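You operate a simulated robot arm through the tools that you are given. There is no shell and no other tool. Be economical: measure what you need, move in short steps, check, and stop when the job is done.

You run a simulated two-armed robot. Do the job below in one go: nothing can be reset, and whatever is moved stays where it is left.

TASK
Toast the square bread at mark 2 and stand it back in the rack.
Fine: Take the oven cloth off the toaster first and lay it on the bar centre. Bar switch on for the toaster, off again at the end. One run, only bread in the slots, fingers off the hot rim, nothing burnt or dropped.

The check looks at the end state, three seconds after you hand in, the way a careful person would. Anything else that was tipped, shoved, dropped, spilled or broken makes it a failure. Flat cloth is picked up by pressing the open fingertips on it (5 to 10 N) and closing them slowly along it; thin cloth reads only 2 to 8 mm in the jaws.

THE ROBOT
Two 7-joint arms with two-finger parallel grippers on one trunk, on a base that drives. Base frame: it is fixed to the floor where the robot stands at the start and does not move with it; the origin is under the middle of the robot, x ahead of it, y to its left, z up; the surface under the hand at the start is at about z = 860. Lengths are in mm, angles in degrees, forces in N, time in s.
The left shoulder is at the start at [20, 138, 1350], the right one opposite. With the tool pointing down near the work surface each hand reaches from about 100 to 440 mm from the robot's upright axis, wherever it stands, measured 20 degrees to its own side. Places, roughly: bar centre [600, -500, 900]; bar switch [700, 200, 1100]; lever slot [500, 100, 1000]; oven cloth (15x11x5 cm) [500, 100, 1100]; rack [500, -300, 900]; toaster [500, 100, 1000]; toaster knob [500, 0, 900]; toaster lever [500, 0, 1000]. Payload 1.57 kg a hand.
Tool frame (each hand has its own): the origin (TCP) lies between the finger pads and is the grasp point; the fingertips stand 30 mm ahead of it; z points along the fingers, y is the line along which they close. The gripper opens to 80 mm. The fingers are 17 mm wide and 12 mm thick; the gripper's body (40 by 82 mm) begins 80 mm behind the TCP.
Orientation is that of the tool frame in the base frame, as a unit quaternion [x, y, z, w]. With the fingers straight down and closing along the base's y, the tool's x points along the base's -x, its y along +y and its z along -z.

THE INTERFACE
- The arms move only by the tool send_rows. It takes "left_commands", "right_commands" or both (then of equal length, played together; a hand with none holds still); each is one flat list of numbers, 7 for each row, row after row: the shift along the tool's x, y, z in m, then the turn, a rotation vector about the tool's x, y, z in degrees, then the gripper command, from -1 (fully open) to 1 (shut), values between in proportion. In form: [x, y, z, wx, wy, wz, jaw, x, y, z, wx, wy, wz, jaw, ...]. A call has 1 to 20 rows; each row is the pose to reach, as a shift and turn from the pose commanded when the call began, along the tool's axes at that moment. Rows are played at 5 a second. More than 50 mm and 8.6 degrees between two rows, or a gripper value outside its range, and nothing of the call is played. Where a pose cannot be reached the arm comes as near as it can. A force on the tool above 90 N (or 10 N above the force at the start of the call, whichever is more), or a blocked arm, ends the call early, and 0.2 s more pass. The fingers move at their own pace (about 45 mm/s each) and stop on an object; they squeeze with about 38 N. The grip force told is the motor's: it shows also when the fingers shut on nothing. Time passes only in rows, and 0.2 s behind the last, so rows that repeat a pose let the fingers close. The reply holds the time, the measured pose of the TCP, the force on the tool along the base axes, the opening and the grip force, in the units named above and with some noise, with the torque about the TCP (base axes, N m) and any sound that the robot's microphone picked up.
- Cameras (640 x 400 px; columns grow to the right, rows downward): "scene" is now at [191.9, -10.7, 1253.3]; the picture's right is [-0.12, -0.99, 0.00], its down [-0.38, 0.05, -0.92] and it looks along [0.92, -0.11, -0.38] (base axes); focal length 214 px, centre (320, 200). "left" rides on the left gripper at [72, 7, -122] in its tool frame; the picture's right is [-0.09, 1.00, 0.00], its down [-0.84, -0.08, -0.54] and it looks along [-0.54, -0.05, 0.84] (tool axes); focal length 238 px, centre (320, 200). "right" rides on the right gripper at [72, -7, -122] in its tool frame; the picture's right is [0.09, 1.00, 0.00], its down [-0.84, 0.08, -0.54] and it looks along [-0.54, 0.05, 0.84] (tool axes); focal length 238 px, centre (320, 200). There is no depth. A picture from a camera that has moved, and an enlarged one, comes with that camera's place and axes in the base frame and with its lens.
- camera(camera): a new picture of that camera. No time passes.
- raise_lower(by): slides the trunk up (or, below 0, down) by that many mm; the arms and the scene camera ride with it, the base frame stays. It gives what a move gives, with no picture.
- drive_base(legs): drives the robot by 1 to 6 legs, each [ahead, left, turn to the left] in mm, mm and degrees, along the robot's own axes; the way and the turn of a leg run together, so that a leg with both is an arc; at most 1500 mm and 180 degrees a leg. The arms and the cameras ride along, it lands a little off, and it stops where it bumps. It gives what a move gives.
- pan_tilt(pan, tilt): turns the head with the scene camera to pan (to the left, within 60 degrees either way) and tilt (down, from -29 to 69), counted from straight ahead of the robot. It gives what a move gives.
- zoom(camera, box): a new picture of the part [left, top, right, bottom] of that camera's present view, enlarged. No time passes.
- job_done(): hands the job in; it is judged then, once.

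Go step by step. Nothing tells you exact positions but the pictures and the camera data: compare them with the known pose of the tool, close in by small moves and look again before you grip or let go. The budget is 120 turns and 88 pictures, counting those below and the enlarged ones. Unless the task says otherwise, let go and move clear before handing in, and close with one line.

The tools are called after "Emit:" as name(argument=value, ...) on one line, values as JSON. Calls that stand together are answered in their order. send_rows: Moves the arms, as the interface text tells. Its arguments: {"type":"object","properties":{"left_commands":{"type":"array","items":{"type":"number"}},"right_commands":{"type":"array","items":{"type":"number"}}},"required":[]} The other tools are called the same way: raise_lower (by) slides the trunk up or down; drive_base (legs) drives the base; pan_tilt (pan, tilt) turns the head that bears the scene camera; camera (camera) takes a picture; zoom (camera, box) takes an enlarged picture of a part of a camera's view; job_done () hands the job in.

At the start:

```text
time: 0.0
left_ee_pos: [356.0, 82.9, 1228.4]
left_ee_rot: [-0.002, 0.988, 0.001, -0.157]
left_force: [0.8, 0.8, 0.4]
left_torque: [0.02, -0.06, -0.05]
left_grip_width: 79.8
left_grasp_force: 0.1
right_ee_pos: [372.3, -275.7, 1213.8]
right_ee_rot: [0.006, 0.988, 0.002, -0.155]
right_force: [-0.3, 0.3, -0.1]
right_torque: [0.02, -0.03, 0.04]
right_grip_width: 79.9
right_grasp_force: 0.0
trunk travel left (down, up): [-725.0, 515.0]
robot x, y, heading: [-0.2, 0.4, -0.1]
head pan, tilt: [-7.1, 22.5]
```

scene: 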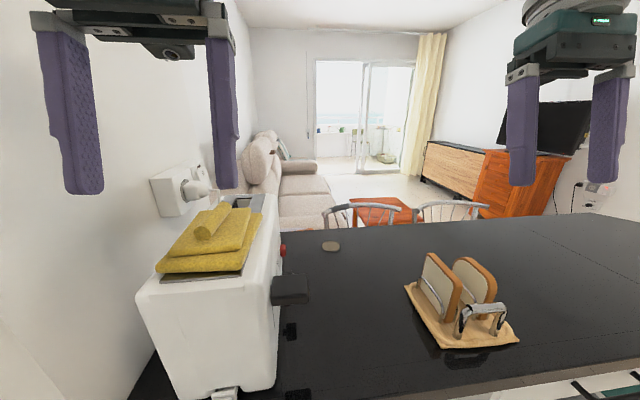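
right: 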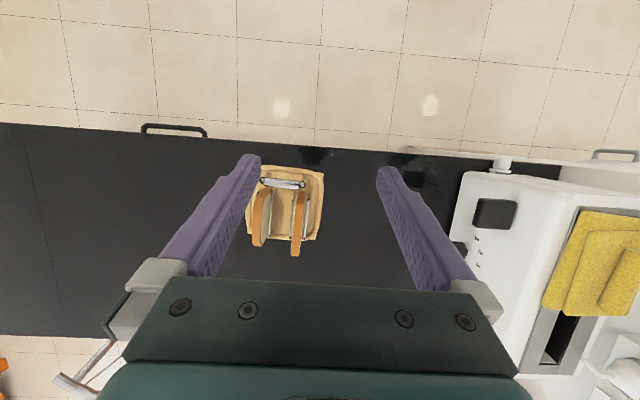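
left: 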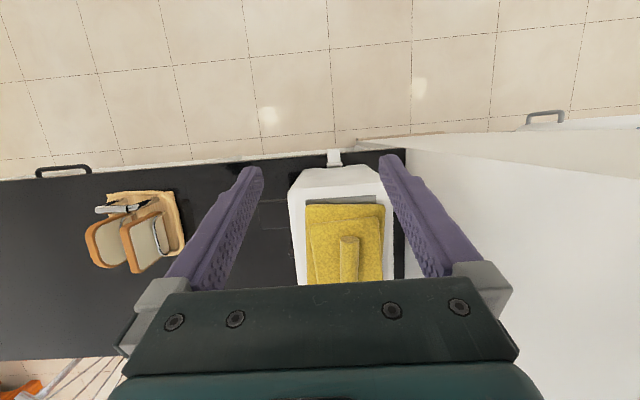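

I see the toaster at the left with a yellow cloth folded on it, and a rack with two slices on a black bar. I'll look closer at the toaster and the rack first.

Emit:
zoom(camera="scene", box=[120, 150, 340, 400])

Emit:
zoom(camera="scene", box=[380, 230, 540, 360])

Emit:
zoom(camera="right", box=[220, 140, 360, 270])

```text
1.60 times, centred on (230, 275) of scene
camera zoom: at [191.9, -10.7, 1253.3], right [-0.12, -0.99, 0.0], down [-0.38, 0.05, -0.92], along [0.92, -0.11, -0.38], focal length 343 px, centre (464, 80)
```

zoom: 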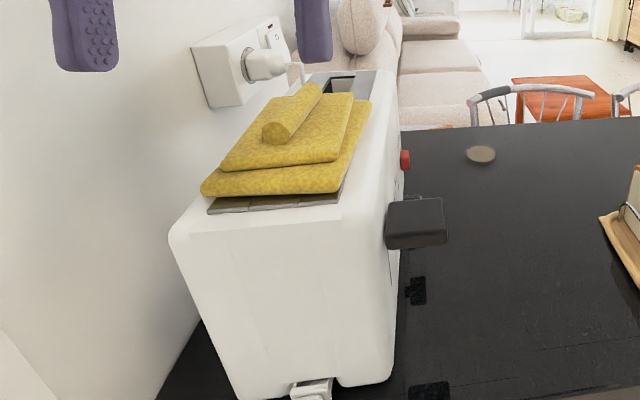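

```text
3.08 times, centred on (460, 295) of scene
camera zoom: at [191.9, -10.7, 1253.3], right [-0.12, -0.99, 0.0], down [-0.38, 0.05, -0.92], along [0.92, -0.11, -0.38], focal length 660 px, centre (-111, -92)
```

zoom: 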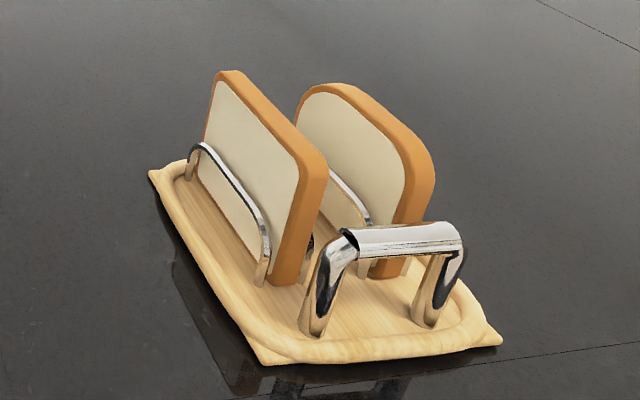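

```text
3.08 times, centred on (290, 205) of right
camera zoom: at [342.2, -283.2, 1351.3], right [-0.08, 1.0, 0.03], down [0.96, 0.07, 0.26], along [0.25, 0.05, -0.97], focal length 733 px, centre (412, 185)
```

zoom: 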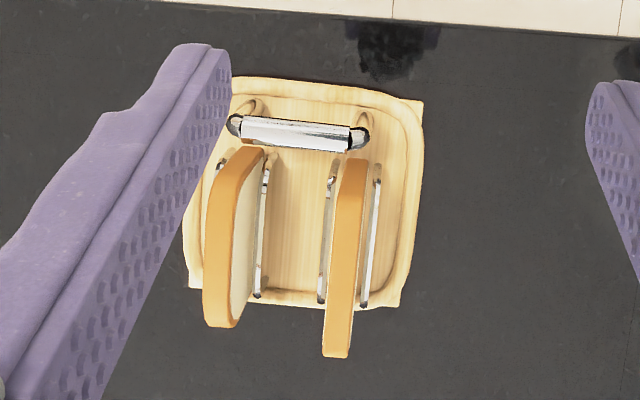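

The square slice is the nearer-to-toaster one at about y=-297, with the round-top one at y=-347. I need the toaster's right face and the wall switch in view, so I'll drive right and pan left.

Emit:
drive_base(legs=[[0, -350, 0]])

Emit:
pan_tilt(pan=40, tilt=25)

Emit:
camera(camera="scene")

```text
time: 2.3
left_ee_pos: [354.9, -274.3, 1227.2]
left_ee_rot: [-0.005, 0.987, 0.0, -0.158]
left_force: [0.5, -0.4, -0.3]
left_torque: [-0.03, 0.02, 0.02]
left_grip_width: 79.9
left_grasp_force: 0.0
right_ee_pos: [373.3, -633.2, 1211.4]
right_ee_rot: [0.004, 0.988, 0.002, -0.157]
right_force: [-0.3, -0.1, -0.5]
right_torque: [-0.01, 0.0, -0.04]
right_grip_width: 79.9
right_grasp_force: 0.1
trunk travel left (down, up): [-725.0, 515.0]
robot x, y, heading: [-2.1, -361.2, 0.2]
head pan, tilt: [-7.1, 22.5]
```

```text
time: 3.5
left_ee_pos: [355.4, -272.9, 1226.5]
left_ee_rot: [-0.004, 0.988, 0.0, -0.157]
left_force: [0.5, 0.0, 0.9]
left_torque: [-0.01, -0.01, -0.01]
left_grip_width: 80.0
left_grasp_force: 0.0
right_ee_pos: [373.5, -633.8, 1211.0]
right_ee_rot: [0.005, 0.988, 0.001, -0.157]
right_force: [-0.1, -0.2, -0.1]
right_torque: [0.02, 0.02, -0.01]
right_grip_width: 80.1
right_grasp_force: 0.0
trunk travel left (down, up): [-725.0, 515.0]
robot x, y, heading: [4.0, -358.7, 0.5]
head pan, tilt: [40.0, 25.0]
```

```text
81 pictures are left
camera scene: at [170.8, -297.7, 1249.3], right [0.64, -0.76, 0.0], down [-0.32, -0.27, -0.91], along [0.69, 0.58, -0.42], focal length 214 px, centre (320, 200)
```

scene: 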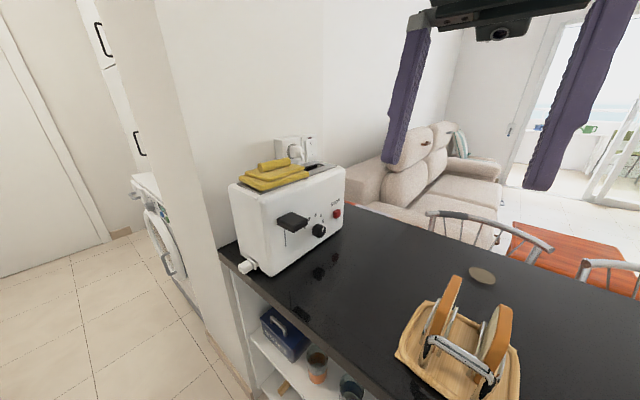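

Emit:
zoom(camera="scene", box=[220, 125, 360, 280])

Emit:
zoom(camera="scene", box=[275, 180, 355, 250])

Emit:
zoom(camera="scene", box=[260, 125, 330, 180])

```text
2.58 times, centred on (290, 202) of scene
camera zoom: at [170.8, -297.7, 1249.3], right [0.64, -0.76, 0.0], down [-0.32, -0.27, -0.91], along [0.69, 0.58, -0.42], focal length 554 px, centre (397, 194)
```

zoom: 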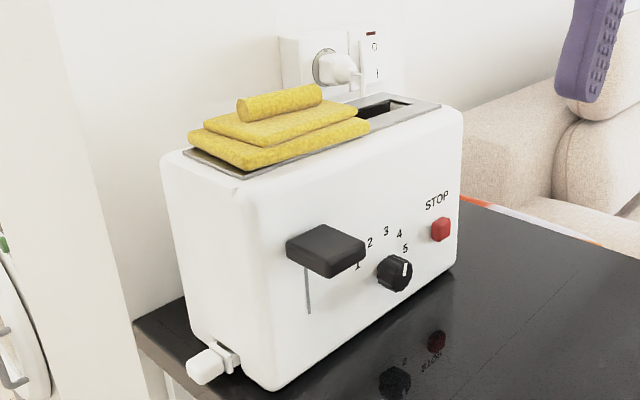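

```text
5.71 times, centred on (315, 215) of scene
camera zoom: at [170.8, -297.7, 1249.3], right [0.64, -0.76, 0.0], down [-0.32, -0.27, -0.91], along [0.69, 0.58, -0.42], focal length 1226 px, centre (349, 114)
```

zoom: 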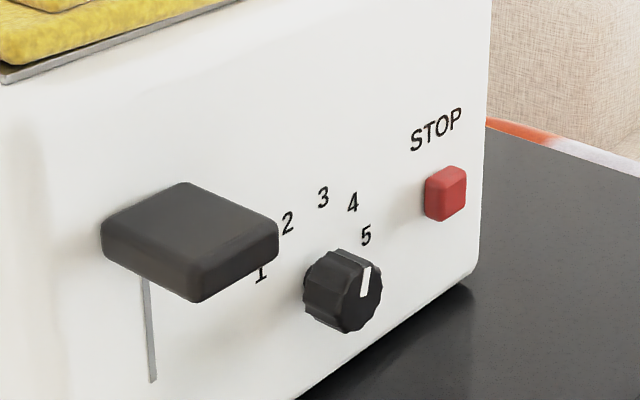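

```text
7.27 times, centred on (295, 152) of scene
camera zoom: at [170.8, -297.7, 1249.3], right [0.64, -0.76, 0.0], down [-0.32, -0.27, -0.91], along [0.69, 0.58, -0.42], focal length 1560 px, centre (502, 546)
```

zoom: 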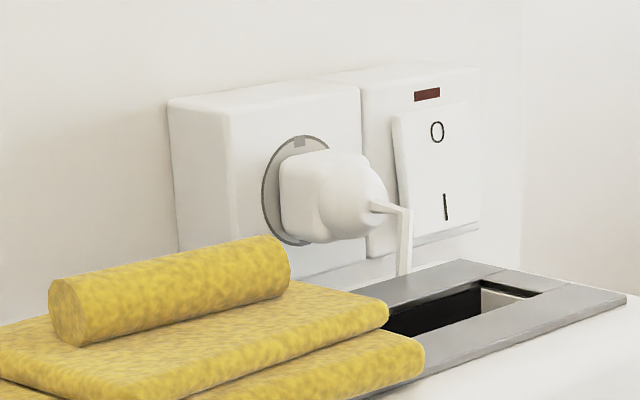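

The knob (x≈540, z≈930), STOP, and lever (x≈440, top z≈1012) are on the face at y≈38; the rocker switch is on the back wall and the roll of the cloth is near (478,100,1114). I check the clearance of the base to the bar before driving closer.

Emit:
pan_tilt(pan=0, tilt=69)

Emit:
camera(camera="scene")

```text
time: 4.6
left_ee_pos: [355.6, -273.7, 1227.5]
left_ee_rot: [-0.004, 0.988, 0.0, -0.157]
left_force: [0.0, -0.4, -0.1]
left_torque: [-0.01, 0.03, -0.04]
left_grip_width: 79.9
left_grasp_force: 0.1
right_ee_pos: [374.0, -632.9, 1212.3]
right_ee_rot: [0.004, 0.988, 0.0, -0.157]
right_force: [0.1, -0.1, 0.0]
right_torque: [-0.01, -0.02, -0.02]
right_grip_width: 80.0
right_grasp_force: 0.1
trunk travel left (down, up): [-725.0, 515.0]
robot x, y, heading: [1.5, -356.4, 0.3]
head pan, tilt: [0.0, 68.8]
```

```text
77 pictures are left
camera scene: at [156.3, -356.9, 1189.9], right [0.0, -1.0, 0.0], down [-0.93, 0.0, -0.36], along [0.36, 0.0, -0.93], focal length 214 px, centre (320, 200)
```

scene: 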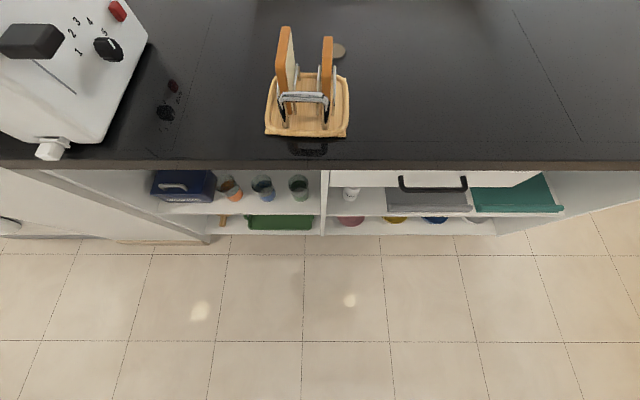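

The base isn't visible, and there's open floor ahead to the bar edge at x≈366. I drive back left and forward to bring the left hand over the cloth.

Emit:
drive_base(legs=[[0, 356, 0], [100, 0, 0]])

Emit:
pan_tilt(pan=15, tilt=35)

Emit:
camera(camera="scene")

Emit:
camera(camera="left")

```text
time: 7.6
left_ee_pos: [427.2, 82.3, 1223.1]
left_ee_rot: [-0.012, 0.987, 0.006, -0.161]
left_force: [-0.3, 0.0, -0.1]
left_torque: [-0.01, 0.01, 0.04]
left_grip_width: 80.0
left_grasp_force: 0.0
right_ee_pos: [446.9, -280.6, 1209.4]
right_ee_rot: [0.001, 0.987, -0.001, -0.162]
right_force: [-0.4, -0.4, -0.8]
right_torque: [-0.01, 0.02, -0.01]
right_grip_width: 80.1
right_grasp_force: 0.0
trunk travel left (down, up): [-725.0, 515.0]
robot x, y, heading: [79.3, -8.9, 0.7]
head pan, tilt: [0.0, 68.8]
stopped in leg 2: the robot was blocked; the commanded pose is now the measured one
```

```text
time: 8.6
left_ee_pos: [426.9, 81.3, 1222.2]
left_ee_rot: [-0.01, 0.987, 0.006, -0.161]
left_force: [-0.2, -1.0, 0.0]
left_torque: [0.01, 0.01, 0.0]
left_grip_width: 80.1
left_grasp_force: 0.1
right_ee_pos: [446.0, -280.4, 1207.2]
right_ee_rot: [0.001, 0.986, -0.001, -0.164]
right_force: [-0.6, 0.1, -0.2]
right_torque: [0.03, 0.0, 0.01]
right_grip_width: 80.2
right_grasp_force: 0.0
trunk travel left (down, up): [-725.0, 515.0]
robot x, y, heading: [77.5, -8.3, 0.4]
head pan, tilt: [15.0, 35.0]
```

```text
76 pictures are left
camera scene: at [257.0, 17.9, 1231.6], right [0.27, -0.96, 0.0], down [-0.56, -0.15, -0.81], along [0.78, 0.22, -0.58], focal length 214 px, centre (320, 200)
```

scene: 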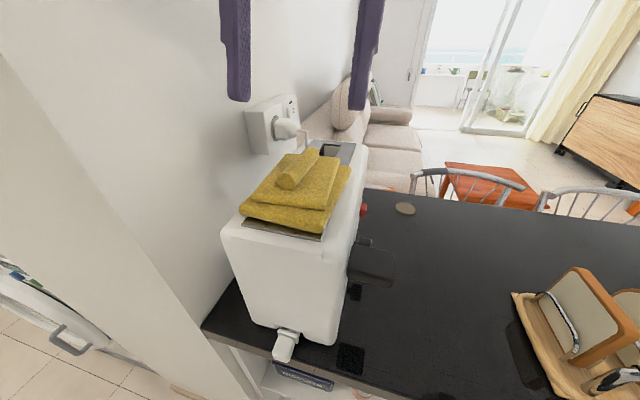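

```text
75 pictures are left
camera left: at [397.7, 86.0, 1359.9], right [0.07, 1.0, -0.01], down [0.97, -0.06, 0.24], along [0.24, -0.03, -0.97], focal length 238 px, centre (320, 200)
```

left: 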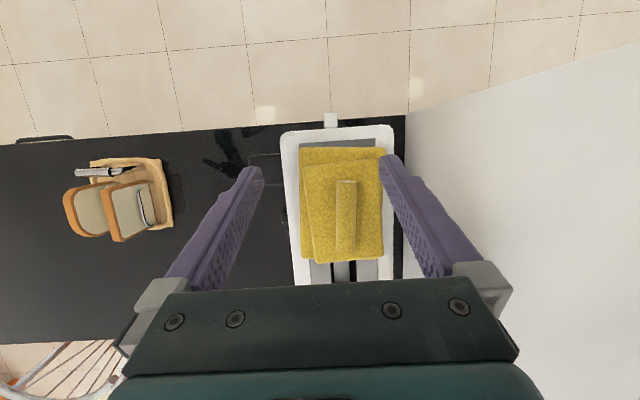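

The base bumps at x≈79, which is fine for reach. I bring the left tool upright above the roll at about (480,104).

Emit:
send_rows(left_commands=[-0.024, 0.007, 0.017, 0, -6.2, 0, -1, -0.048, 0.014, 0.035, 0, -12.4, 0, -1, -0.0717, 0.0205, 0.0523, 0, -18.5, 0, -1, -0.0717, 0.0205, 0.0523, 0, -18.5, 0, -1])

Emit:
camera(camera="left")

```text
time: 9.8
left_ee_pos: [472.0, 80.5, 1158.9]
left_ee_rot: [0.009, 1.0, -0.001, 0.017]
left_force: [-0.6, 0.2, 0.2]
left_torque: [0.04, 0.0, 0.0]
left_grip_width: 80.2
left_grasp_force: 0.0
right_ee_pos: [437.7, -290.3, 1205.6]
right_ee_rot: [0.003, 0.986, -0.004, -0.166]
right_force: [0.6, 0.2, -0.2]
right_torque: [-0.01, 0.03, -0.01]
right_grip_width: 80.2
right_grasp_force: 0.1
trunk travel left (down, up): [-725.0, 515.0]
robot x, y, heading: [73.3, -10.2, 0.1]
head pan, tilt: [15.0, 35.0]
stopped in row 4 (left hand): the arm was blocked; the commanded pose is now the measured one
```

```text
74 pictures are left
camera left: at [395.1, 89.0, 1276.7], right [0.11, 0.99, 0.0], down [0.82, -0.09, 0.57], along [0.57, -0.06, -0.82], focal length 238 px, centre (320, 200)
```

left: 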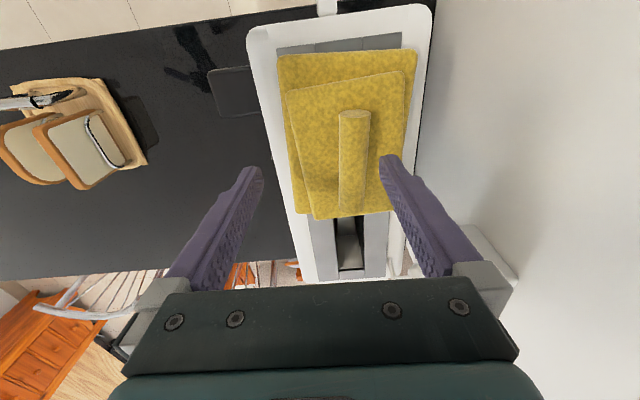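

The arm was blocked, most likely the elbow against the side wall, since the base got nudged. I raise the hand and shift the base right and then reach left.

Emit:
send_rows(left_commands=[0, 0, -0.03, 0, 0, 0, -1, 0, 0, -0.06, 0, 0, 0, -1])

Emit:
drive_base(legs=[[0, -90, 0]])

Emit:
pan_tilt(pan=60, tilt=10)

Emit:
camera(camera="scene")

```text
time: 10.4
left_ee_pos: [470.2, 92.4, 1213.3]
left_ee_rot: [0.0, 1.0, 0.003, 0.006]
left_force: [-0.1, -0.6, 0.3]
left_torque: [0.03, 0.0, 0.02]
left_grip_width: 80.1
left_grasp_force: 0.0
right_ee_pos: [436.4, -283.1, 1204.2]
right_ee_rot: [0.001, 0.986, -0.003, -0.168]
right_force: [-0.9, 0.4, -0.9]
right_torque: [0.03, 0.01, 0.01]
right_grip_width: 80.1
right_grasp_force: 0.0
trunk travel left (down, up): [-725.0, 515.0]
robot x, y, heading: [78.5, -5.0, 0.7]
head pan, tilt: [15.0, 35.0]
```

```text
time: 11.5
left_ee_pos: [486.1, 1.0, 1227.9]
left_ee_rot: [0.006, 1.0, 0.005, 0.022]
left_force: [0.3, 0.5, 0.0]
left_torque: [-0.01, 0.01, 0.01]
left_grip_width: 80.1
left_grasp_force: 0.0
right_ee_pos: [451.4, -372.4, 1212.1]
right_ee_rot: [0.003, 0.987, 0.0, -0.158]
right_force: [0.3, -0.9, 0.8]
right_torque: [0.02, 0.01, -0.02]
right_grip_width: 80.1
right_grasp_force: 0.1
trunk travel left (down, up): [-725.0, 515.0]
robot x, y, heading: [77.3, -99.2, 0.3]
head pan, tilt: [15.0, 35.0]
```

```text
time: 12.6
left_ee_pos: [486.3, -0.8, 1227.9]
left_ee_rot: [0.006, 1.0, 0.005, 0.021]
left_force: [0.2, 0.4, 0.2]
left_torque: [0.01, 0.01, 0.0]
left_grip_width: 80.1
left_grasp_force: 0.2
right_ee_pos: [451.9, -372.0, 1211.9]
right_ee_rot: [0.004, 0.987, 0.001, -0.158]
right_force: [-0.5, -0.3, 0.2]
right_torque: [0.01, -0.01, -0.01]
right_grip_width: 80.1
right_grasp_force: 0.0
trunk travel left (down, up): [-725.0, 515.0]
robot x, y, heading: [75.6, -96.9, 0.4]
head pan, tilt: [60.0, 10.0]
```

```text
73 pictures are left
camera scene: at [223.9, -14.9, 1273.6], right [0.87, -0.5, 0.0], down [-0.09, -0.15, -0.98], along [0.49, 0.85, -0.17], focal length 214 px, centre (320, 200)
```

scene: 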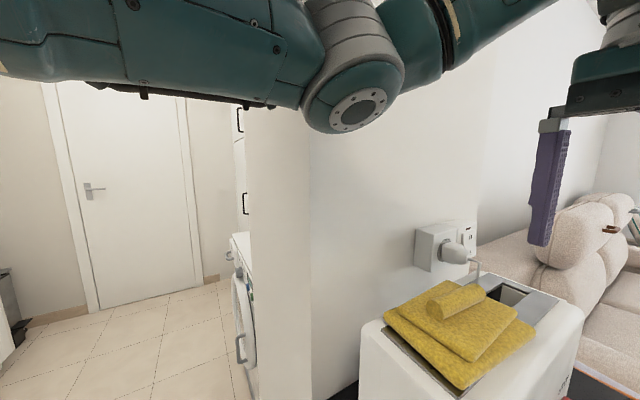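

The elbow indeed swings close to the wall; it has more room now. I move the left hand left over the roll and lower to about 1150.

Emit:
send_rows(left_commands=[0.0, 0.035, 0.01, 0, 1, 0, -1, 0.0, 0.07, 0.03, 0, 2, 0, -1, 0.003, 0.105, 0.05, 0, 2.4, 0, -1, 0.003, 0.105, 0.07, 0, 2.4, 0, -1, 0.003, 0.105, 0.07, 0, 2.4, 0, -1])

Emit:
camera(camera="left")

Emit:
camera(camera="scene")

```text
time: 13.8
left_ee_pos: [487.3, 104.3, 1156.2]
left_ee_rot: [0.006, 1.0, 0.005, 0.001]
left_force: [-0.6, 0.3, -0.1]
left_torque: [-0.01, -0.02, -0.01]
left_grip_width: 80.0
left_grasp_force: 0.0
right_ee_pos: [451.0, -372.9, 1211.7]
right_ee_rot: [0.003, 0.987, 0.0, -0.158]
right_force: [-0.1, -0.4, -0.4]
right_torque: [0.03, -0.02, 0.0]
right_grip_width: 79.6
right_grasp_force: 0.1
trunk travel left (down, up): [-725.0, 515.0]
robot x, y, heading: [76.9, -95.6, 0.4]
head pan, tilt: [60.0, 10.0]
```

```text
72 pictures are left
camera left: at [414.5, 112.1, 1277.0], right [0.1, 0.99, 0.01], down [0.83, -0.09, 0.54], along [0.54, -0.05, -0.84], focal length 238 px, centre (320, 200)
```

left: 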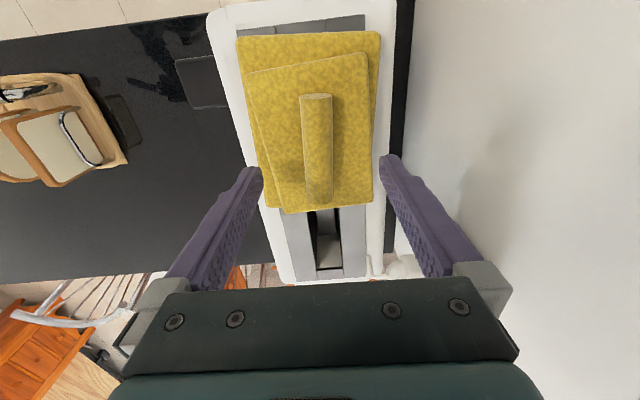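

```text
71 pictures are left
camera scene: at [223.9, -14.9, 1273.6], right [0.87, -0.5, 0.0], down [-0.09, -0.15, -0.98], along [0.49, 0.86, -0.17], focal length 214 px, centre (320, 200)
```

scene: 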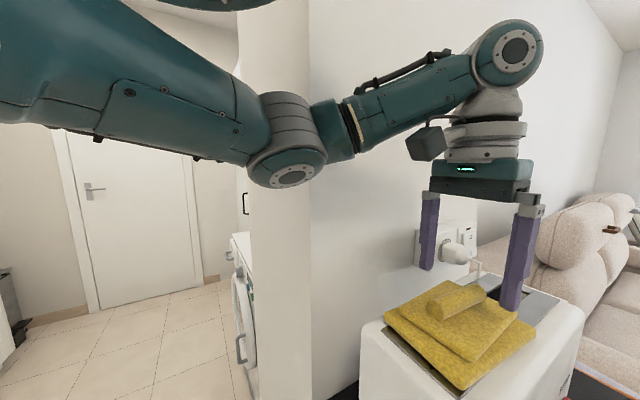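

The fingers straddle the roll, aligned in y; I shift 10 mm back and descend in small steps, watching force.

Emit:
send_rows(left_commands=[0.01, 0, 0.008, 0, 0, 0, -1, 0.01, 0, 0.016, 0, 0, 0, -1, 0.01, 0, 0.016, 0, 0, 0, -1])

Emit:
send_rows(left_commands=[0, 0, 0.004, 0, 0, 0, -1, 0, 0, 0.004, 0, 0, 0, -1])

Emit:
send_rows(left_commands=[0, 0, 0.003, 0, 0, 0, -1, 0, 0, 0.003, 0, 0, 0, -1])

Emit:
camera(camera="scene")

```text
time: 14.6
left_ee_pos: [476.9, 107.2, 1141.9]
left_ee_rot: [0.006, 1.0, 0.005, 0.001]
left_force: [0.0, 0.8, 1.0]
left_torque: [-0.01, 0.02, 0.01]
left_grip_width: 79.8
left_grasp_force: 0.1
right_ee_pos: [451.7, -370.7, 1211.3]
right_ee_rot: [0.004, 0.987, 0.0, -0.158]
right_force: [0.0, 0.3, 0.4]
right_torque: [0.05, 0.0, 0.01]
right_grip_width: 79.8
right_grasp_force: 0.0
trunk travel left (down, up): [-725.0, 515.0]
robot x, y, heading: [74.9, -98.1, 0.4]
head pan, tilt: [60.0, 10.0]
```

```text
time: 15.2
left_ee_pos: [476.7, 105.2, 1137.6]
left_ee_rot: [0.006, 1.0, 0.005, 0.002]
left_force: [-0.9, 0.4, 0.2]
left_torque: [0.0, 0.03, 0.02]
left_grip_width: 80.1
left_grasp_force: 0.1
right_ee_pos: [451.1, -371.2, 1211.3]
right_ee_rot: [0.004, 0.987, 0.001, -0.158]
right_force: [0.3, 0.0, -0.2]
right_torque: [-0.01, 0.0, -0.01]
right_grip_width: 79.8
right_grasp_force: 0.0
trunk travel left (down, up): [-725.0, 515.0]
robot x, y, heading: [79.5, -95.9, 0.4]
head pan, tilt: [60.0, 10.0]
```

```text
time: 15.8
left_ee_pos: [475.7, 106.6, 1135.4]
left_ee_rot: [0.006, 1.0, 0.004, 0.001]
left_force: [-0.9, 0.4, 0.1]
left_torque: [0.04, 0.0, -0.02]
left_grip_width: 80.3
left_grasp_force: 0.2
right_ee_pos: [451.2, -370.7, 1211.3]
right_ee_rot: [0.003, 0.987, 0.0, -0.158]
right_force: [-0.3, -0.1, 0.2]
right_torque: [-0.02, 0.01, 0.01]
right_grip_width: 80.3
right_grasp_force: 0.1
trunk travel left (down, up): [-725.0, 515.0]
robot x, y, heading: [76.9, -93.8, 0.4]
head pan, tilt: [60.0, 10.0]
```

```text
70 pictures are left
camera scene: at [223.9, -14.9, 1273.6], right [0.87, -0.5, 0.0], down [-0.09, -0.15, -0.98], along [0.49, 0.86, -0.17], focal length 214 px, centre (320, 200)
```

scene: 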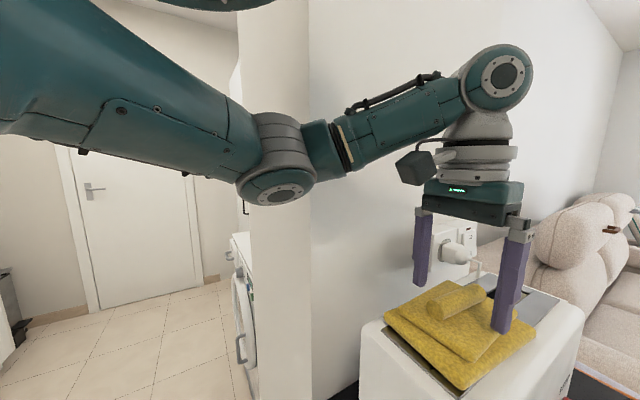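

No contact yet; I go down in 3–4 mm steps.

Emit:
send_rows(left_commands=[0, 0, 0.004, 0, 0, 0, -1, 0, 0, 0.004, 0, 0, 0, -1])

Emit:
send_rows(left_commands=[0, 0, 0.003, 0, 0, 0, -1, 0, 0, 0.003, 0, 0, 0, -1])

Emit:
zoom(camera="scene", box=[350, 180, 590, 400])

```text
time: 16.4
left_ee_pos: [476.9, 106.7, 1131.7]
left_ee_rot: [0.007, 1.0, 0.005, 0.001]
left_force: [-1.1, -0.3, -0.1]
left_torque: [-0.03, 0.01, -0.01]
left_grip_width: 80.2
left_grasp_force: 0.1
right_ee_pos: [452.2, -372.7, 1212.2]
right_ee_rot: [0.004, 0.987, 0.001, -0.158]
right_force: [-0.7, -0.5, 0.3]
right_torque: [0.02, 0.02, 0.05]
right_grip_width: 80.2
right_grasp_force: 0.1
trunk travel left (down, up): [-725.0, 515.0]
robot x, y, heading: [79.2, -96.6, 0.4]
head pan, tilt: [60.0, 10.0]
```

```text
time: 17.0
left_ee_pos: [476.7, 106.5, 1128.9]
left_ee_rot: [0.007, 1.0, 0.005, 0.001]
left_force: [-4.5, 0.6, 14.4]
left_torque: [-0.59, 0.16, -0.23]
left_grip_width: 79.9
left_grasp_force: 0.0
right_ee_pos: [451.3, -370.5, 1212.3]
right_ee_rot: [0.003, 0.987, 0.0, -0.158]
right_force: [0.4, 0.6, 0.1]
right_torque: [-0.02, 0.01, -0.02]
right_grip_width: 80.1
right_grasp_force: 0.0
trunk travel left (down, up): [-725.0, 515.0]
robot x, y, heading: [73.9, -96.0, 0.2]
head pan, tilt: [60.0, 10.0]
```

```text
1.82 times, centred on (470, 290) of scene
camera zoom: at [223.9, -14.6, 1273.9], right [0.87, -0.5, 0.0], down [-0.09, -0.15, -0.98], along [0.49, 0.86, -0.17], focal length 390 px, centre (47, 36)
```

zoom: 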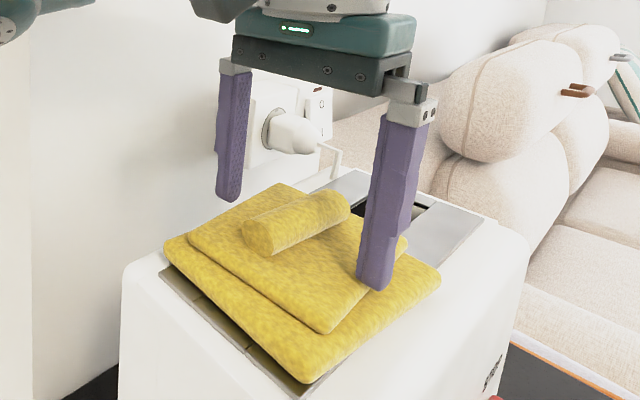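

Contact at 14 N on one finger; I ease off about 1 mm and close slowly around the roll.

Emit:
send_rows(left_commands=[0, 0, -0.001, 0, 0, 0, -0.9, 0, 0, -0.001, 0, 0, 0, -0.7, 0, 0, -0.001, 0, 0, 0, -0.5, 0, 0, -0.001, 0, 0, 0, -0.3, 0, 0, -0.001, 0, 0, 0, -0.1, 0, 0, -0.001, 0, 0, 0, 0.1, 0, 0, -0.001, 0, 0, 0, 0.3, 0, 0, -0.001, 0, 0, 0, 0.5, 0, 0, -0.001, 0, 0, 0, 0.7, 0, 0, -0.001, 0, 0, 0, 0.9, 0, 0, -0.001, 0, 0, 0, 1, 0, 0, -0.001, 0, 0, 0, 1, 0, 0, -0.001, 0, 0, 0, 1])

Emit:
zoom(camera="scene", box=[350, 180, 590, 400])

```text
time: 19.8
left_ee_pos: [478.0, 106.5, 1128.1]
left_ee_rot: [0.006, 1.0, 0.005, 0.001]
left_force: [-0.1, 0.1, 0.1]
left_torque: [0.03, -0.02, 0.02]
left_grip_width: 20.7
left_grasp_force: 34.0
right_ee_pos: [450.8, -371.6, 1212.0]
right_ee_rot: [0.004, 0.987, 0.001, -0.158]
right_force: [-0.6, -0.4, -0.2]
right_torque: [-0.03, 0.01, 0.0]
right_grip_width: 79.8
right_grasp_force: 0.0
trunk travel left (down, up): [-725.0, 515.0]
robot x, y, heading: [78.3, -98.8, 0.3]
head pan, tilt: [60.0, 10.0]
```

```text
1.82 times, centred on (470, 290) of scene
camera zoom: at [223.8, -14.9, 1273.6], right [0.87, -0.5, 0.0], down [-0.09, -0.15, -0.98], along [0.49, 0.86, -0.17], focal length 390 px, centre (47, 36)
```

zoom: 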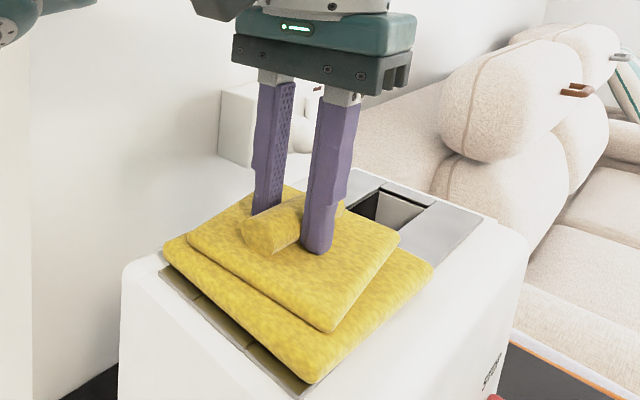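

The roll is gripped at 20.7 mm. I lift it slowly.

Emit:
send_rows(left_commands=[0, 0, -0.02, 0, 0, 0, 1, 0, 0, -0.045, 0, 0, 0, 1, 0, 0, -0.07, 0, 0, 0, 1, 0, 0, -0.1, 0, 0, 0, 1, 0, 0, -0.1, 0, 0, 0, 1])

Emit:
camera(camera="scene")

```text
time: 21.0
left_ee_pos: [475.8, 108.0, 1229.6]
left_ee_rot: [0.005, 1.0, 0.006, 0.001]
left_force: [-0.8, 0.2, -0.7]
left_torque: [-0.04, 0.0, -0.04]
left_grip_width: 20.8
left_grasp_force: 33.6
right_ee_pos: [450.5, -373.1, 1211.3]
right_ee_rot: [0.004, 0.987, 0.0, -0.159]
right_force: [-0.6, -0.3, 0.1]
right_torque: [0.0, 0.04, -0.04]
right_grip_width: 80.1
right_grasp_force: 0.1
trunk travel left (down, up): [-725.0, 515.0]
robot x, y, heading: [76.0, -93.9, 0.3]
head pan, tilt: [60.0, 10.0]
```

```text
67 pictures are left
camera scene: at [223.8, -14.9, 1273.6], right [0.87, -0.5, 0.0], down [-0.09, -0.15, -0.98], along [0.49, 0.86, -0.17], focal length 214 px, centre (320, 200)
```

scene: 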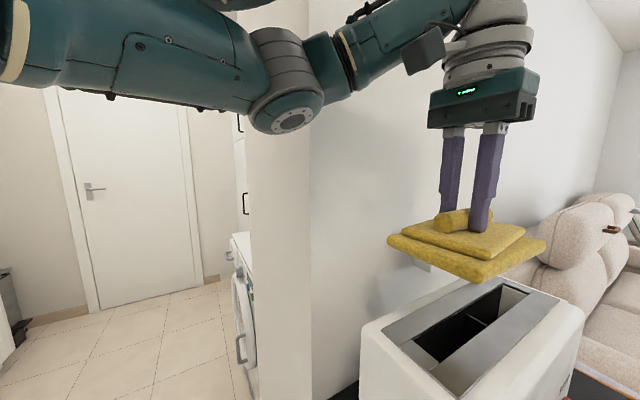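

The cloth came up as one piece, revealing one long divided slot. I carry it right toward the bar centre and look at the bar there.

Emit:
drive_base(legs=[[-20, 0, 0], [0, -600, 0]])

Emit:
pan_tilt(pan=-10, tilt=35)

Emit:
camera(camera="scene")

```text
time: 24.9
left_ee_pos: [459.4, -507.7, 1230.0]
left_ee_rot: [0.012, 1.0, 0.005, 0.001]
left_force: [0.4, 0.1, 0.0]
left_torque: [0.01, -0.03, -0.01]
left_grip_width: 20.6
left_grasp_force: 33.9
right_ee_pos: [428.1, -985.4, 1211.5]
right_ee_rot: [0.009, 0.987, 0.002, -0.158]
right_force: [0.0, 0.4, 0.7]
right_torque: [-0.01, 0.0, 0.01]
right_grip_width: 79.8
right_grasp_force: 0.1
trunk travel left (down, up): [-725.0, 515.0]
robot x, y, heading: [55.0, -704.6, -0.1]
head pan, tilt: [60.0, 10.0]
```

```text
time: 26.3
left_ee_pos: [458.5, -505.8, 1230.1]
left_ee_rot: [0.012, 1.0, 0.005, 0.001]
left_force: [0.1, -0.2, -0.9]
left_torque: [0.01, 0.01, 0.01]
left_grip_width: 20.6
left_grasp_force: 34.0
right_ee_pos: [429.0, -985.4, 1211.2]
right_ee_rot: [0.009, 0.987, 0.001, -0.159]
right_force: [-1.3, -0.2, 0.0]
right_torque: [-0.01, 0.01, -0.01]
right_grip_width: 80.0
right_grasp_force: 0.1
trunk travel left (down, up): [-725.0, 515.0]
robot x, y, heading: [55.4, -707.7, -0.4]
head pan, tilt: [-10.0, 35.0]
```

```text
66 pictures are left
camera scene: at [244.1, -721.7, 1233.5], right [-0.18, -0.98, 0.0], down [-0.56, 0.1, -0.82], along [0.81, -0.15, -0.57], focal length 214 px, centre (320, 200)
```

scene: 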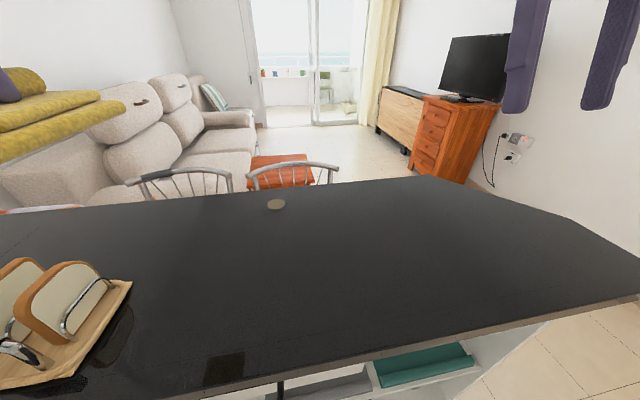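

The bar spans roughly x 366–840, y 250 to −1300, so its centre is about (600,−510). I lower the trunk for reach, then extend the left hand.

Emit:
raise_lower(by=-230)

Emit:
drive_base(legs=[[18, 0, 0]])

Emit:
send_rows(left_commands=[-0.03, 0, 0, 0, 0, 0, 1, -0.06, 0, 0, 0, 0, 0, 1, -0.09, 0, 0, 0, 0, 0, 1, -0.12, 0, 0, 0, 0, 0, 1, -0.125, 0, 0, 0, 0, 0, 1])

Emit:
pan_tilt(pan=40, tilt=35)

Emit:
camera(camera="scene")

```text
time: 28.7
left_ee_pos: [459.0, -507.0, 999.6]
left_ee_rot: [0.012, 1.0, 0.006, 0.001]
left_force: [1.0, 0.0, 0.1]
left_torque: [0.03, 0.01, 0.02]
left_grip_width: 20.5
left_grasp_force: 34.5
right_ee_pos: [428.7, -984.4, 981.8]
right_ee_rot: [0.01, 0.987, 0.002, -0.158]
right_force: [0.1, -0.1, 0.2]
right_torque: [-0.03, -0.03, 0.02]
right_grip_width: 80.1
right_grasp_force: 0.0
trunk travel left (down, up): [-495.0, 745.0]
robot x, y, heading: [56.2, -701.8, -0.5]
head pan, tilt: [-10.0, 35.0]
```

```text
time: 29.5
left_ee_pos: [477.1, -506.1, 1001.3]
left_ee_rot: [0.013, 1.0, 0.005, 0.001]
left_force: [-0.3, -0.6, -0.8]
left_torque: [0.0, -0.01, 0.0]
left_grip_width: 20.7
left_grasp_force: 34.3
right_ee_pos: [447.1, -986.1, 982.2]
right_ee_rot: [0.009, 0.987, 0.001, -0.158]
right_force: [0.3, -0.8, -0.1]
right_torque: [-0.01, 0.0, 0.01]
right_grip_width: 80.2
right_grasp_force: 0.1
trunk travel left (down, up): [-495.0, 745.0]
robot x, y, heading: [76.7, -706.1, -0.5]
head pan, tilt: [-10.0, 35.0]
```

```text
time: 30.9
left_ee_pos: [536.1, -496.7, 946.6]
left_ee_rot: [0.007, 0.998, 0.004, -0.055]
left_force: [0.4, -1.1, -0.7]
left_torque: [-0.01, -0.01, -0.01]
left_grip_width: 20.5
left_grasp_force: 33.9
left hand out of reach, approached as far as the arm can: row 3, 4, 5
right_ee_pos: [446.3, -984.0, 982.1]
right_ee_rot: [0.009, 0.987, 0.001, -0.158]
right_force: [0.0, 0.3, 0.5]
right_torque: [0.02, 0.01, -0.03]
right_grip_width: 79.8
right_grasp_force: 0.0
trunk travel left (down, up): [-495.0, 745.0]
robot x, y, heading: [75.0, -705.7, -0.2]
head pan, tilt: [-10.0, 35.0]
stopped in row 5 (left hand): the arm was blocked; the commanded pose is now the measured one
```

```text
time: 32.0
left_ee_pos: [536.5, -496.4, 945.7]
left_ee_rot: [0.008, 0.998, 0.005, -0.054]
left_force: [-0.4, 0.3, -0.9]
left_torque: [0.02, -0.02, 0.0]
left_grip_width: 20.5
left_grasp_force: 34.2
right_ee_pos: [446.1, -985.0, 980.8]
right_ee_rot: [0.009, 0.987, 0.001, -0.158]
right_force: [0.2, 1.0, -0.2]
right_torque: [-0.03, -0.01, -0.01]
right_grip_width: 79.9
right_grasp_force: 0.0
trunk travel left (down, up): [-495.0, 745.0]
robot x, y, heading: [76.1, -709.6, -0.4]
head pan, tilt: [40.0, 35.0]
```

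```text
65 pictures are left
camera scene: at [243.7, -649.9, 1003.5], right [0.64, -0.77, 0.0], down [-0.44, -0.37, -0.82], along [0.63, 0.52, -0.57], focal length 214 px, centre (320, 200)
```

scene: 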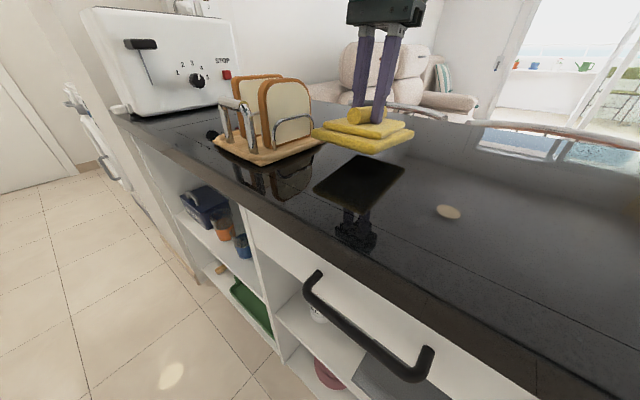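

The arm is at its reach limit here; turning the base to the right brings the left shoulder forward. I retract and raise slightly, back up, turn −45°.

Emit:
send_rows(left_commands=[0.018, 0, -0.024, 0, -3.1, 0, 1, 0.035, 0, -0.047, 0, -6.2, 0, 1, 0.035, 0, -0.047, 0, -6.2, 0, 1])

Emit:
drive_base(legs=[[-80, 0, 0], [0, 0, -45]])

```text
time: 32.8
left_ee_pos: [525.9, -490.5, 928.6]
left_ee_rot: [0.001, 0.997, 0.005, -0.079]
left_force: [0.4, -1.3, -0.4]
left_torque: [-0.03, 0.03, 0.01]
left_grip_width: 20.7
left_grasp_force: 34.0
left hand out of reach, approached as far as the arm can: row 1, 2, 3
right_ee_pos: [446.4, -984.5, 981.5]
right_ee_rot: [0.01, 0.987, 0.002, -0.158]
right_force: [-0.5, 0.5, 0.0]
right_torque: [0.0, -0.01, -0.01]
right_grip_width: 80.0
right_grasp_force: 0.0
trunk travel left (down, up): [-495.0, 745.0]
robot x, y, heading: [75.3, -707.8, -0.3]
head pan, tilt: [40.0, 35.0]
stopped in row 3 (left hand): the arm was blocked; the commanded pose is now the measured one
```

```text
time: 35.9
left_ee_pos: [468.0, -872.3, 929.1]
left_ee_rot: [0.385, 0.92, 0.033, -0.07]
left_force: [-0.3, 0.0, -0.7]
left_torque: [0.02, -0.01, 0.03]
left_grip_width: 20.6
left_grasp_force: 33.9
right_ee_pos: [59.6, -1164.8, 981.8]
right_ee_rot: [0.388, 0.908, 0.062, -0.145]
right_force: [0.6, 0.3, -0.1]
right_torque: [-0.02, 0.03, 0.0]
right_grip_width: 80.2
right_grasp_force: 0.0
trunk travel left (down, up): [-495.0, 745.0]
robot x, y, heading: [1.7, -704.6, -46.0]
head pan, tilt: [40.0, 35.0]
```

Now I raise the trunk a little for clearance and drive the base in along its new left toward the target.

Emit:
raise_lower(by=90)

Emit:
drive_base(legs=[[11, 91, 0]])

Emit:
send_rows(left_commands=[0.02, 0, -0.02, 0, -3, 0, 1, 0.04, 0, -0.04, 0, -6, 0, 1, 0.05, 0, -0.04, 0, -9, 0, 1, 0.05, 0, -0.04, 0, -9, 0, 1])

```text
time: 37.1
left_ee_pos: [466.5, -871.2, 1018.9]
left_ee_rot: [0.384, 0.92, 0.034, -0.072]
left_force: [-0.4, 0.8, -1.1]
left_torque: [-0.01, 0.0, 0.02]
left_grip_width: 20.6
left_grasp_force: 34.3
right_ee_pos: [58.9, -1165.0, 1070.6]
right_ee_rot: [0.389, 0.908, 0.063, -0.145]
right_force: [1.1, -1.0, -0.4]
right_torque: [0.04, 0.02, 0.02]
right_grip_width: 80.2
right_grasp_force: 0.0
trunk travel left (down, up): [-585.0, 655.0]
robot x, y, heading: [-6.1, -706.9, -45.9]
head pan, tilt: [40.0, 35.0]
```

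```text
time: 38.2
left_ee_pos: [538.5, -817.8, 1018.2]
left_ee_rot: [0.385, 0.919, 0.034, -0.072]
left_force: [0.0, 0.4, 0.0]
left_torque: [0.0, 0.0, 0.01]
left_grip_width: 20.3
left_grasp_force: 33.5
right_ee_pos: [131.6, -1110.4, 1071.3]
right_ee_rot: [0.389, 0.907, 0.063, -0.146]
right_force: [-0.1, 0.2, -0.1]
right_torque: [0.0, 0.0, 0.01]
right_grip_width: 80.2
right_grasp_force: 0.1
trunk travel left (down, up): [-585.0, 655.0]
robot x, y, heading: [66.7, -649.9, -45.9]
head pan, tilt: [40.0, 35.0]
```

```text
time: 39.2
left_ee_pos: [542.3, -818.1, 1019.3]
left_ee_rot: [0.389, 0.918, 0.034, -0.061]
left_force: [0.0, 0.6, 0.0]
left_torque: [0.0, 0.03, 0.03]
left_grip_width: 20.6
left_grasp_force: 33.6
left hand out of reach, approached as far as the arm can: row 1, 2, 3, 4
right_ee_pos: [130.8, -1110.0, 1071.3]
right_ee_rot: [0.39, 0.907, 0.062, -0.145]
right_force: [0.1, -0.8, -0.3]
right_torque: [0.02, -0.01, 0.01]
right_grip_width: 79.9
right_grasp_force: 0.0
trunk travel left (down, up): [-585.0, 655.0]
robot x, y, heading: [72.3, -652.2, -45.8]
head pan, tilt: [40.0, 35.0]
stopped in row 4 (left hand): the arm was blocked; the commanded pose is now the measured one
```

The arm reports out of reach even when retracting; I look at its posture.

Emit:
pan_tilt(pan=30, tilt=0)

Emit:
camera(camera="scene")

```text
time: 40.2
left_ee_pos: [542.3, -820.0, 1019.2]
left_ee_rot: [0.39, 0.918, 0.034, -0.06]
left_force: [0.1, -0.3, 0.0]
left_torque: [0.02, -0.01, 0.02]
left_grip_width: 20.6
left_grasp_force: 34.6
right_ee_pos: [131.8, -1110.8, 1071.7]
right_ee_rot: [0.389, 0.907, 0.063, -0.145]
right_force: [-0.3, -0.7, -0.1]
right_torque: [-0.02, -0.04, 0.04]
right_grip_width: 79.9
right_grasp_force: 0.1
trunk travel left (down, up): [-585.0, 655.0]
robot x, y, heading: [68.4, -650.6, -45.8]
head pan, tilt: [30.0, 0.0]
```

```text
64 pictures are left
camera scene: at [225.5, -746.4, 1149.6], right [-0.27, -0.96, 0.0], down [0.0, 0.0, -1.0], along [0.96, -0.27, 0.0], focal length 214 px, centre (320, 200)
```

scene: 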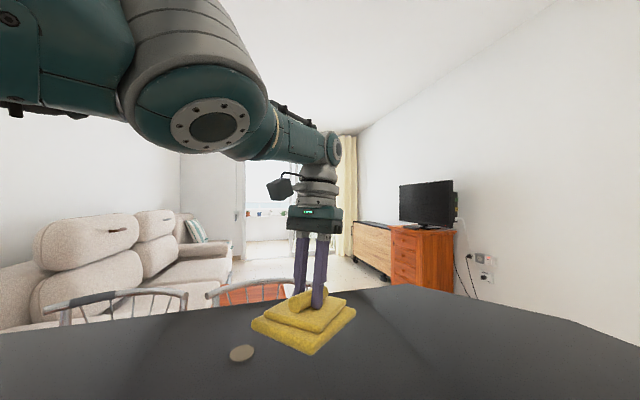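

The elbow is nearly straight. I try a pure pull-back with no turn.

Emit:
send_rows(left_commands=[0.03, 0, 0, 0, 0, 0, 1, 0.06, 0, 0, 0, 0, 0, 1, 0.06, 0, 0, 0, 0, 0, 1])

```text
time: 41.0
left_ee_pos: [543.5, -819.5, 1018.7]
left_ee_rot: [0.389, 0.919, 0.035, -0.061]
left_force: [-0.7, -0.1, -0.8]
left_torque: [0.0, -0.03, 0.02]
left_grip_width: 20.5
left_grasp_force: 34.1
left hand out of reach, approached as far as the arm can: row 1, 2, 3
right_ee_pos: [132.2, -1111.5, 1072.2]
right_ee_rot: [0.389, 0.908, 0.062, -0.145]
right_force: [-0.2, -0.5, -0.1]
right_torque: [-0.02, -0.03, 0.0]
right_grip_width: 80.0
right_grasp_force: 0.2
trunk travel left (down, up): [-585.0, 655.0]
robot x, y, heading: [71.0, -649.6, -45.8]
head pan, tilt: [30.0, 0.0]
```

Still stuck at a joint limit; I try tilting back toward the start posture while pulling in.

Emit:
send_rows(left_commands=[0.01, 0, 0.0, 0, 6, 0, 1, 0.03, 0, 0.0, 0, 12, 0, 1, 0.05, 0, 0, 0, 12, 0, 1, 0.05, 0, 0, 0, 12, 0, 1])

```text
time: 42.0
left_ee_pos: [512.8, -789.0, 1027.8]
left_ee_rot: [0.384, 0.907, 0.075, -0.157]
left_force: [-0.7, 0.3, 0.6]
left_torque: [0.02, 0.0, -0.01]
left_grip_width: 20.5
left_grasp_force: 34.3
left hand out of reach, approached as far as the arm can: row 1, 2, 3, 4
right_ee_pos: [131.4, -1111.3, 1071.1]
right_ee_rot: [0.389, 0.908, 0.062, -0.145]
right_force: [0.5, 0.9, 0.3]
right_torque: [0.0, 0.0, 0.0]
right_grip_width: 80.0
right_grasp_force: 0.0
trunk travel left (down, up): [-585.0, 655.0]
robot x, y, heading: [71.4, -649.3, -45.8]
head pan, tilt: [30.0, 0.0]
```

It came free. I pull in a bit further and begin swinging left.

Emit:
send_rows(left_commands=[0.03, 0.02, 0, 0, 0, 0, 1, 0.05, 0.05, 0, 0, 0, 4, 1, 0.06, 0.08, 0, 0, 0, 8, 1, 0.06, 0.11, 0, 0, 0, 8, 1, 0.06, 0.11, 0, 0, 0, 8, 1])

```text
time: 43.2
left_ee_pos: [579.5, -684.5, 1037.0]
left_ee_rot: [0.45, 0.873, 0.074, -0.175]
left_force: [-0.6, -0.4, -0.7]
left_torque: [0.01, 0.01, 0.01]
left_grip_width: 20.5
left_grasp_force: 33.7
left hand out of reach, approached as far as the arm can: row 1, 2, 3, 4, 5
right_ee_pos: [130.7, -1111.6, 1072.2]
right_ee_rot: [0.389, 0.908, 0.062, -0.144]
right_force: [0.1, 1.1, -0.4]
right_torque: [0.03, -0.01, -0.01]
right_grip_width: 80.3
right_grasp_force: 0.1
trunk travel left (down, up): [-585.0, 655.0]
robot x, y, heading: [68.9, -651.5, -45.6]
head pan, tilt: [30.0, 0.0]
```

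The hand yaw went the wrong way; I correct it with a negative turn while moving toward the target.

Emit:
send_rows(left_commands=[0.026, 0.014, 0.01, 0, 0, -8, 1, 0.053, 0.028, 0.02, 0, 0, -16, 1, 0.08, 0.042, 0.03, 0, 0, -24, 1, 0.106, 0.057, 0.041, 0, 0, -32, 1, 0.106, 0.057, 0.041, 0, 0, -32, 1])

```text
time: 44.4
left_ee_pos: [622.7, -577.6, 1039.9]
left_ee_rot: [0.19, 0.964, 0.118, -0.146]
left_force: [0.8, -0.2, -0.6]
left_torque: [0.01, -0.01, -0.03]
left_grip_width: 20.7
left_grasp_force: 33.9
left hand out of reach, approached as far as the arm can: row 1, 2, 3, 4, 5
right_ee_pos: [130.3, -1111.9, 1071.6]
right_ee_rot: [0.389, 0.907, 0.063, -0.146]
right_force: [0.1, 0.7, 0.3]
right_torque: [-0.01, 0.01, 0.0]
right_grip_width: 79.8
right_grasp_force: 0.0
trunk travel left (down, up): [-585.0, 655.0]
robot x, y, heading: [69.2, -653.3, -45.8]
head pan, tilt: [30.0, 0.0]
```

Now the hand is near the target but tilted and the elbow stretched. I command an upward, pulled-in, upright pose.

Emit:
send_rows(left_commands=[0.02, 0, -0.01, 3.4, -4.2, -5.5, 1, 0.04, 0, -0.02, 6.8, -8.4, -11, 1, 0.058, -0.004, -0.03, 10.2, -12.6, -16.5, 1, 0.076, -0.005, -0.039, 13.7, -16.9, -22.1, 1, 0.076, -0.005, -0.039, 13.7, -16.9, -22.1, 1, 0.076, -0.005, -0.039, 13.7, -16.9, -22.1, 1])

Emit:
camera(camera="scene")

```text
time: 45.1
left_ee_pos: [628.9, -566.1, 1034.8]
left_ee_rot: [0.091, 0.981, 0.109, -0.129]
left_force: [-0.2, 0.4, -1.2]
left_torque: [-0.02, -0.02, 0.03]
left_grip_width: 20.5
left_grasp_force: 34.2
left hand out of reach, approached as far as the arm can: row 1, 2, 3
right_ee_pos: [131.6, -1110.5, 1071.7]
right_ee_rot: [0.389, 0.908, 0.062, -0.145]
right_force: [-0.2, 0.4, 0.3]
right_torque: [0.01, 0.01, 0.0]
right_grip_width: 80.0
right_grasp_force: 0.0
trunk travel left (down, up): [-585.0, 655.0]
robot x, y, heading: [70.7, -650.7, -45.9]
head pan, tilt: [30.0, 0.0]
stopped in row 3 (left hand): the arm was blocked; the commanded pose is now the measured one
```

```text
63 pictures are left
camera scene: at [225.4, -746.4, 1149.6], right [-0.27, -0.96, 0.0], down [0.0, 0.0, -1.0], along [0.96, -0.27, 0.0], focal length 214 px, centre (320, 200)
```

scene: 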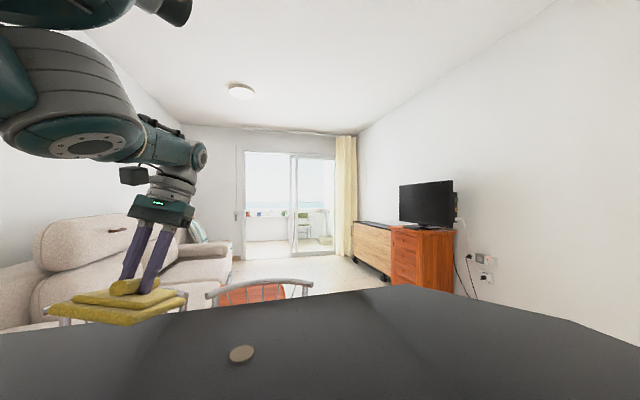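

The elbow appears locked straight. Tilting fingers back while pulling worked before, so I do more of that.

Emit:
send_rows(left_commands=[0.02, 0, 0.0, 0, 8, 0, 1, 0.05, 0, 0.0, 0, 14, 0, 1, 0.08, 0, 0, 0, 18, 0, 1, 0.1, 0, 0, 0, 18, 0, 1, 0.1, 0, 0, 0, 18, 0, 1])

```text
time: 46.0
left_ee_pos: [519.4, -529.6, 1014.2]
left_ee_rot: [0.061, 0.914, 0.192, -0.351]
left_force: [0.1, -0.6, -0.5]
left_torque: [0.01, 0.01, 0.0]
left_grip_width: 20.4
left_grasp_force: 34.5
left hand out of reach, approached as far as the arm can: row 1, 2
right_ee_pos: [131.5, -1111.0, 1071.5]
right_ee_rot: [0.389, 0.907, 0.062, -0.146]
right_force: [0.5, -0.6, -0.3]
right_torque: [0.02, -0.01, 0.02]
right_grip_width: 79.9
right_grasp_force: 0.0
trunk travel left (down, up): [-585.0, 655.0]
robot x, y, heading: [71.7, -651.5, -45.7]
head pan, tilt: [30.0, 0.0]
stopped in row 4 (left hand): the arm was blocked; the commanded pose is now the measured one
```

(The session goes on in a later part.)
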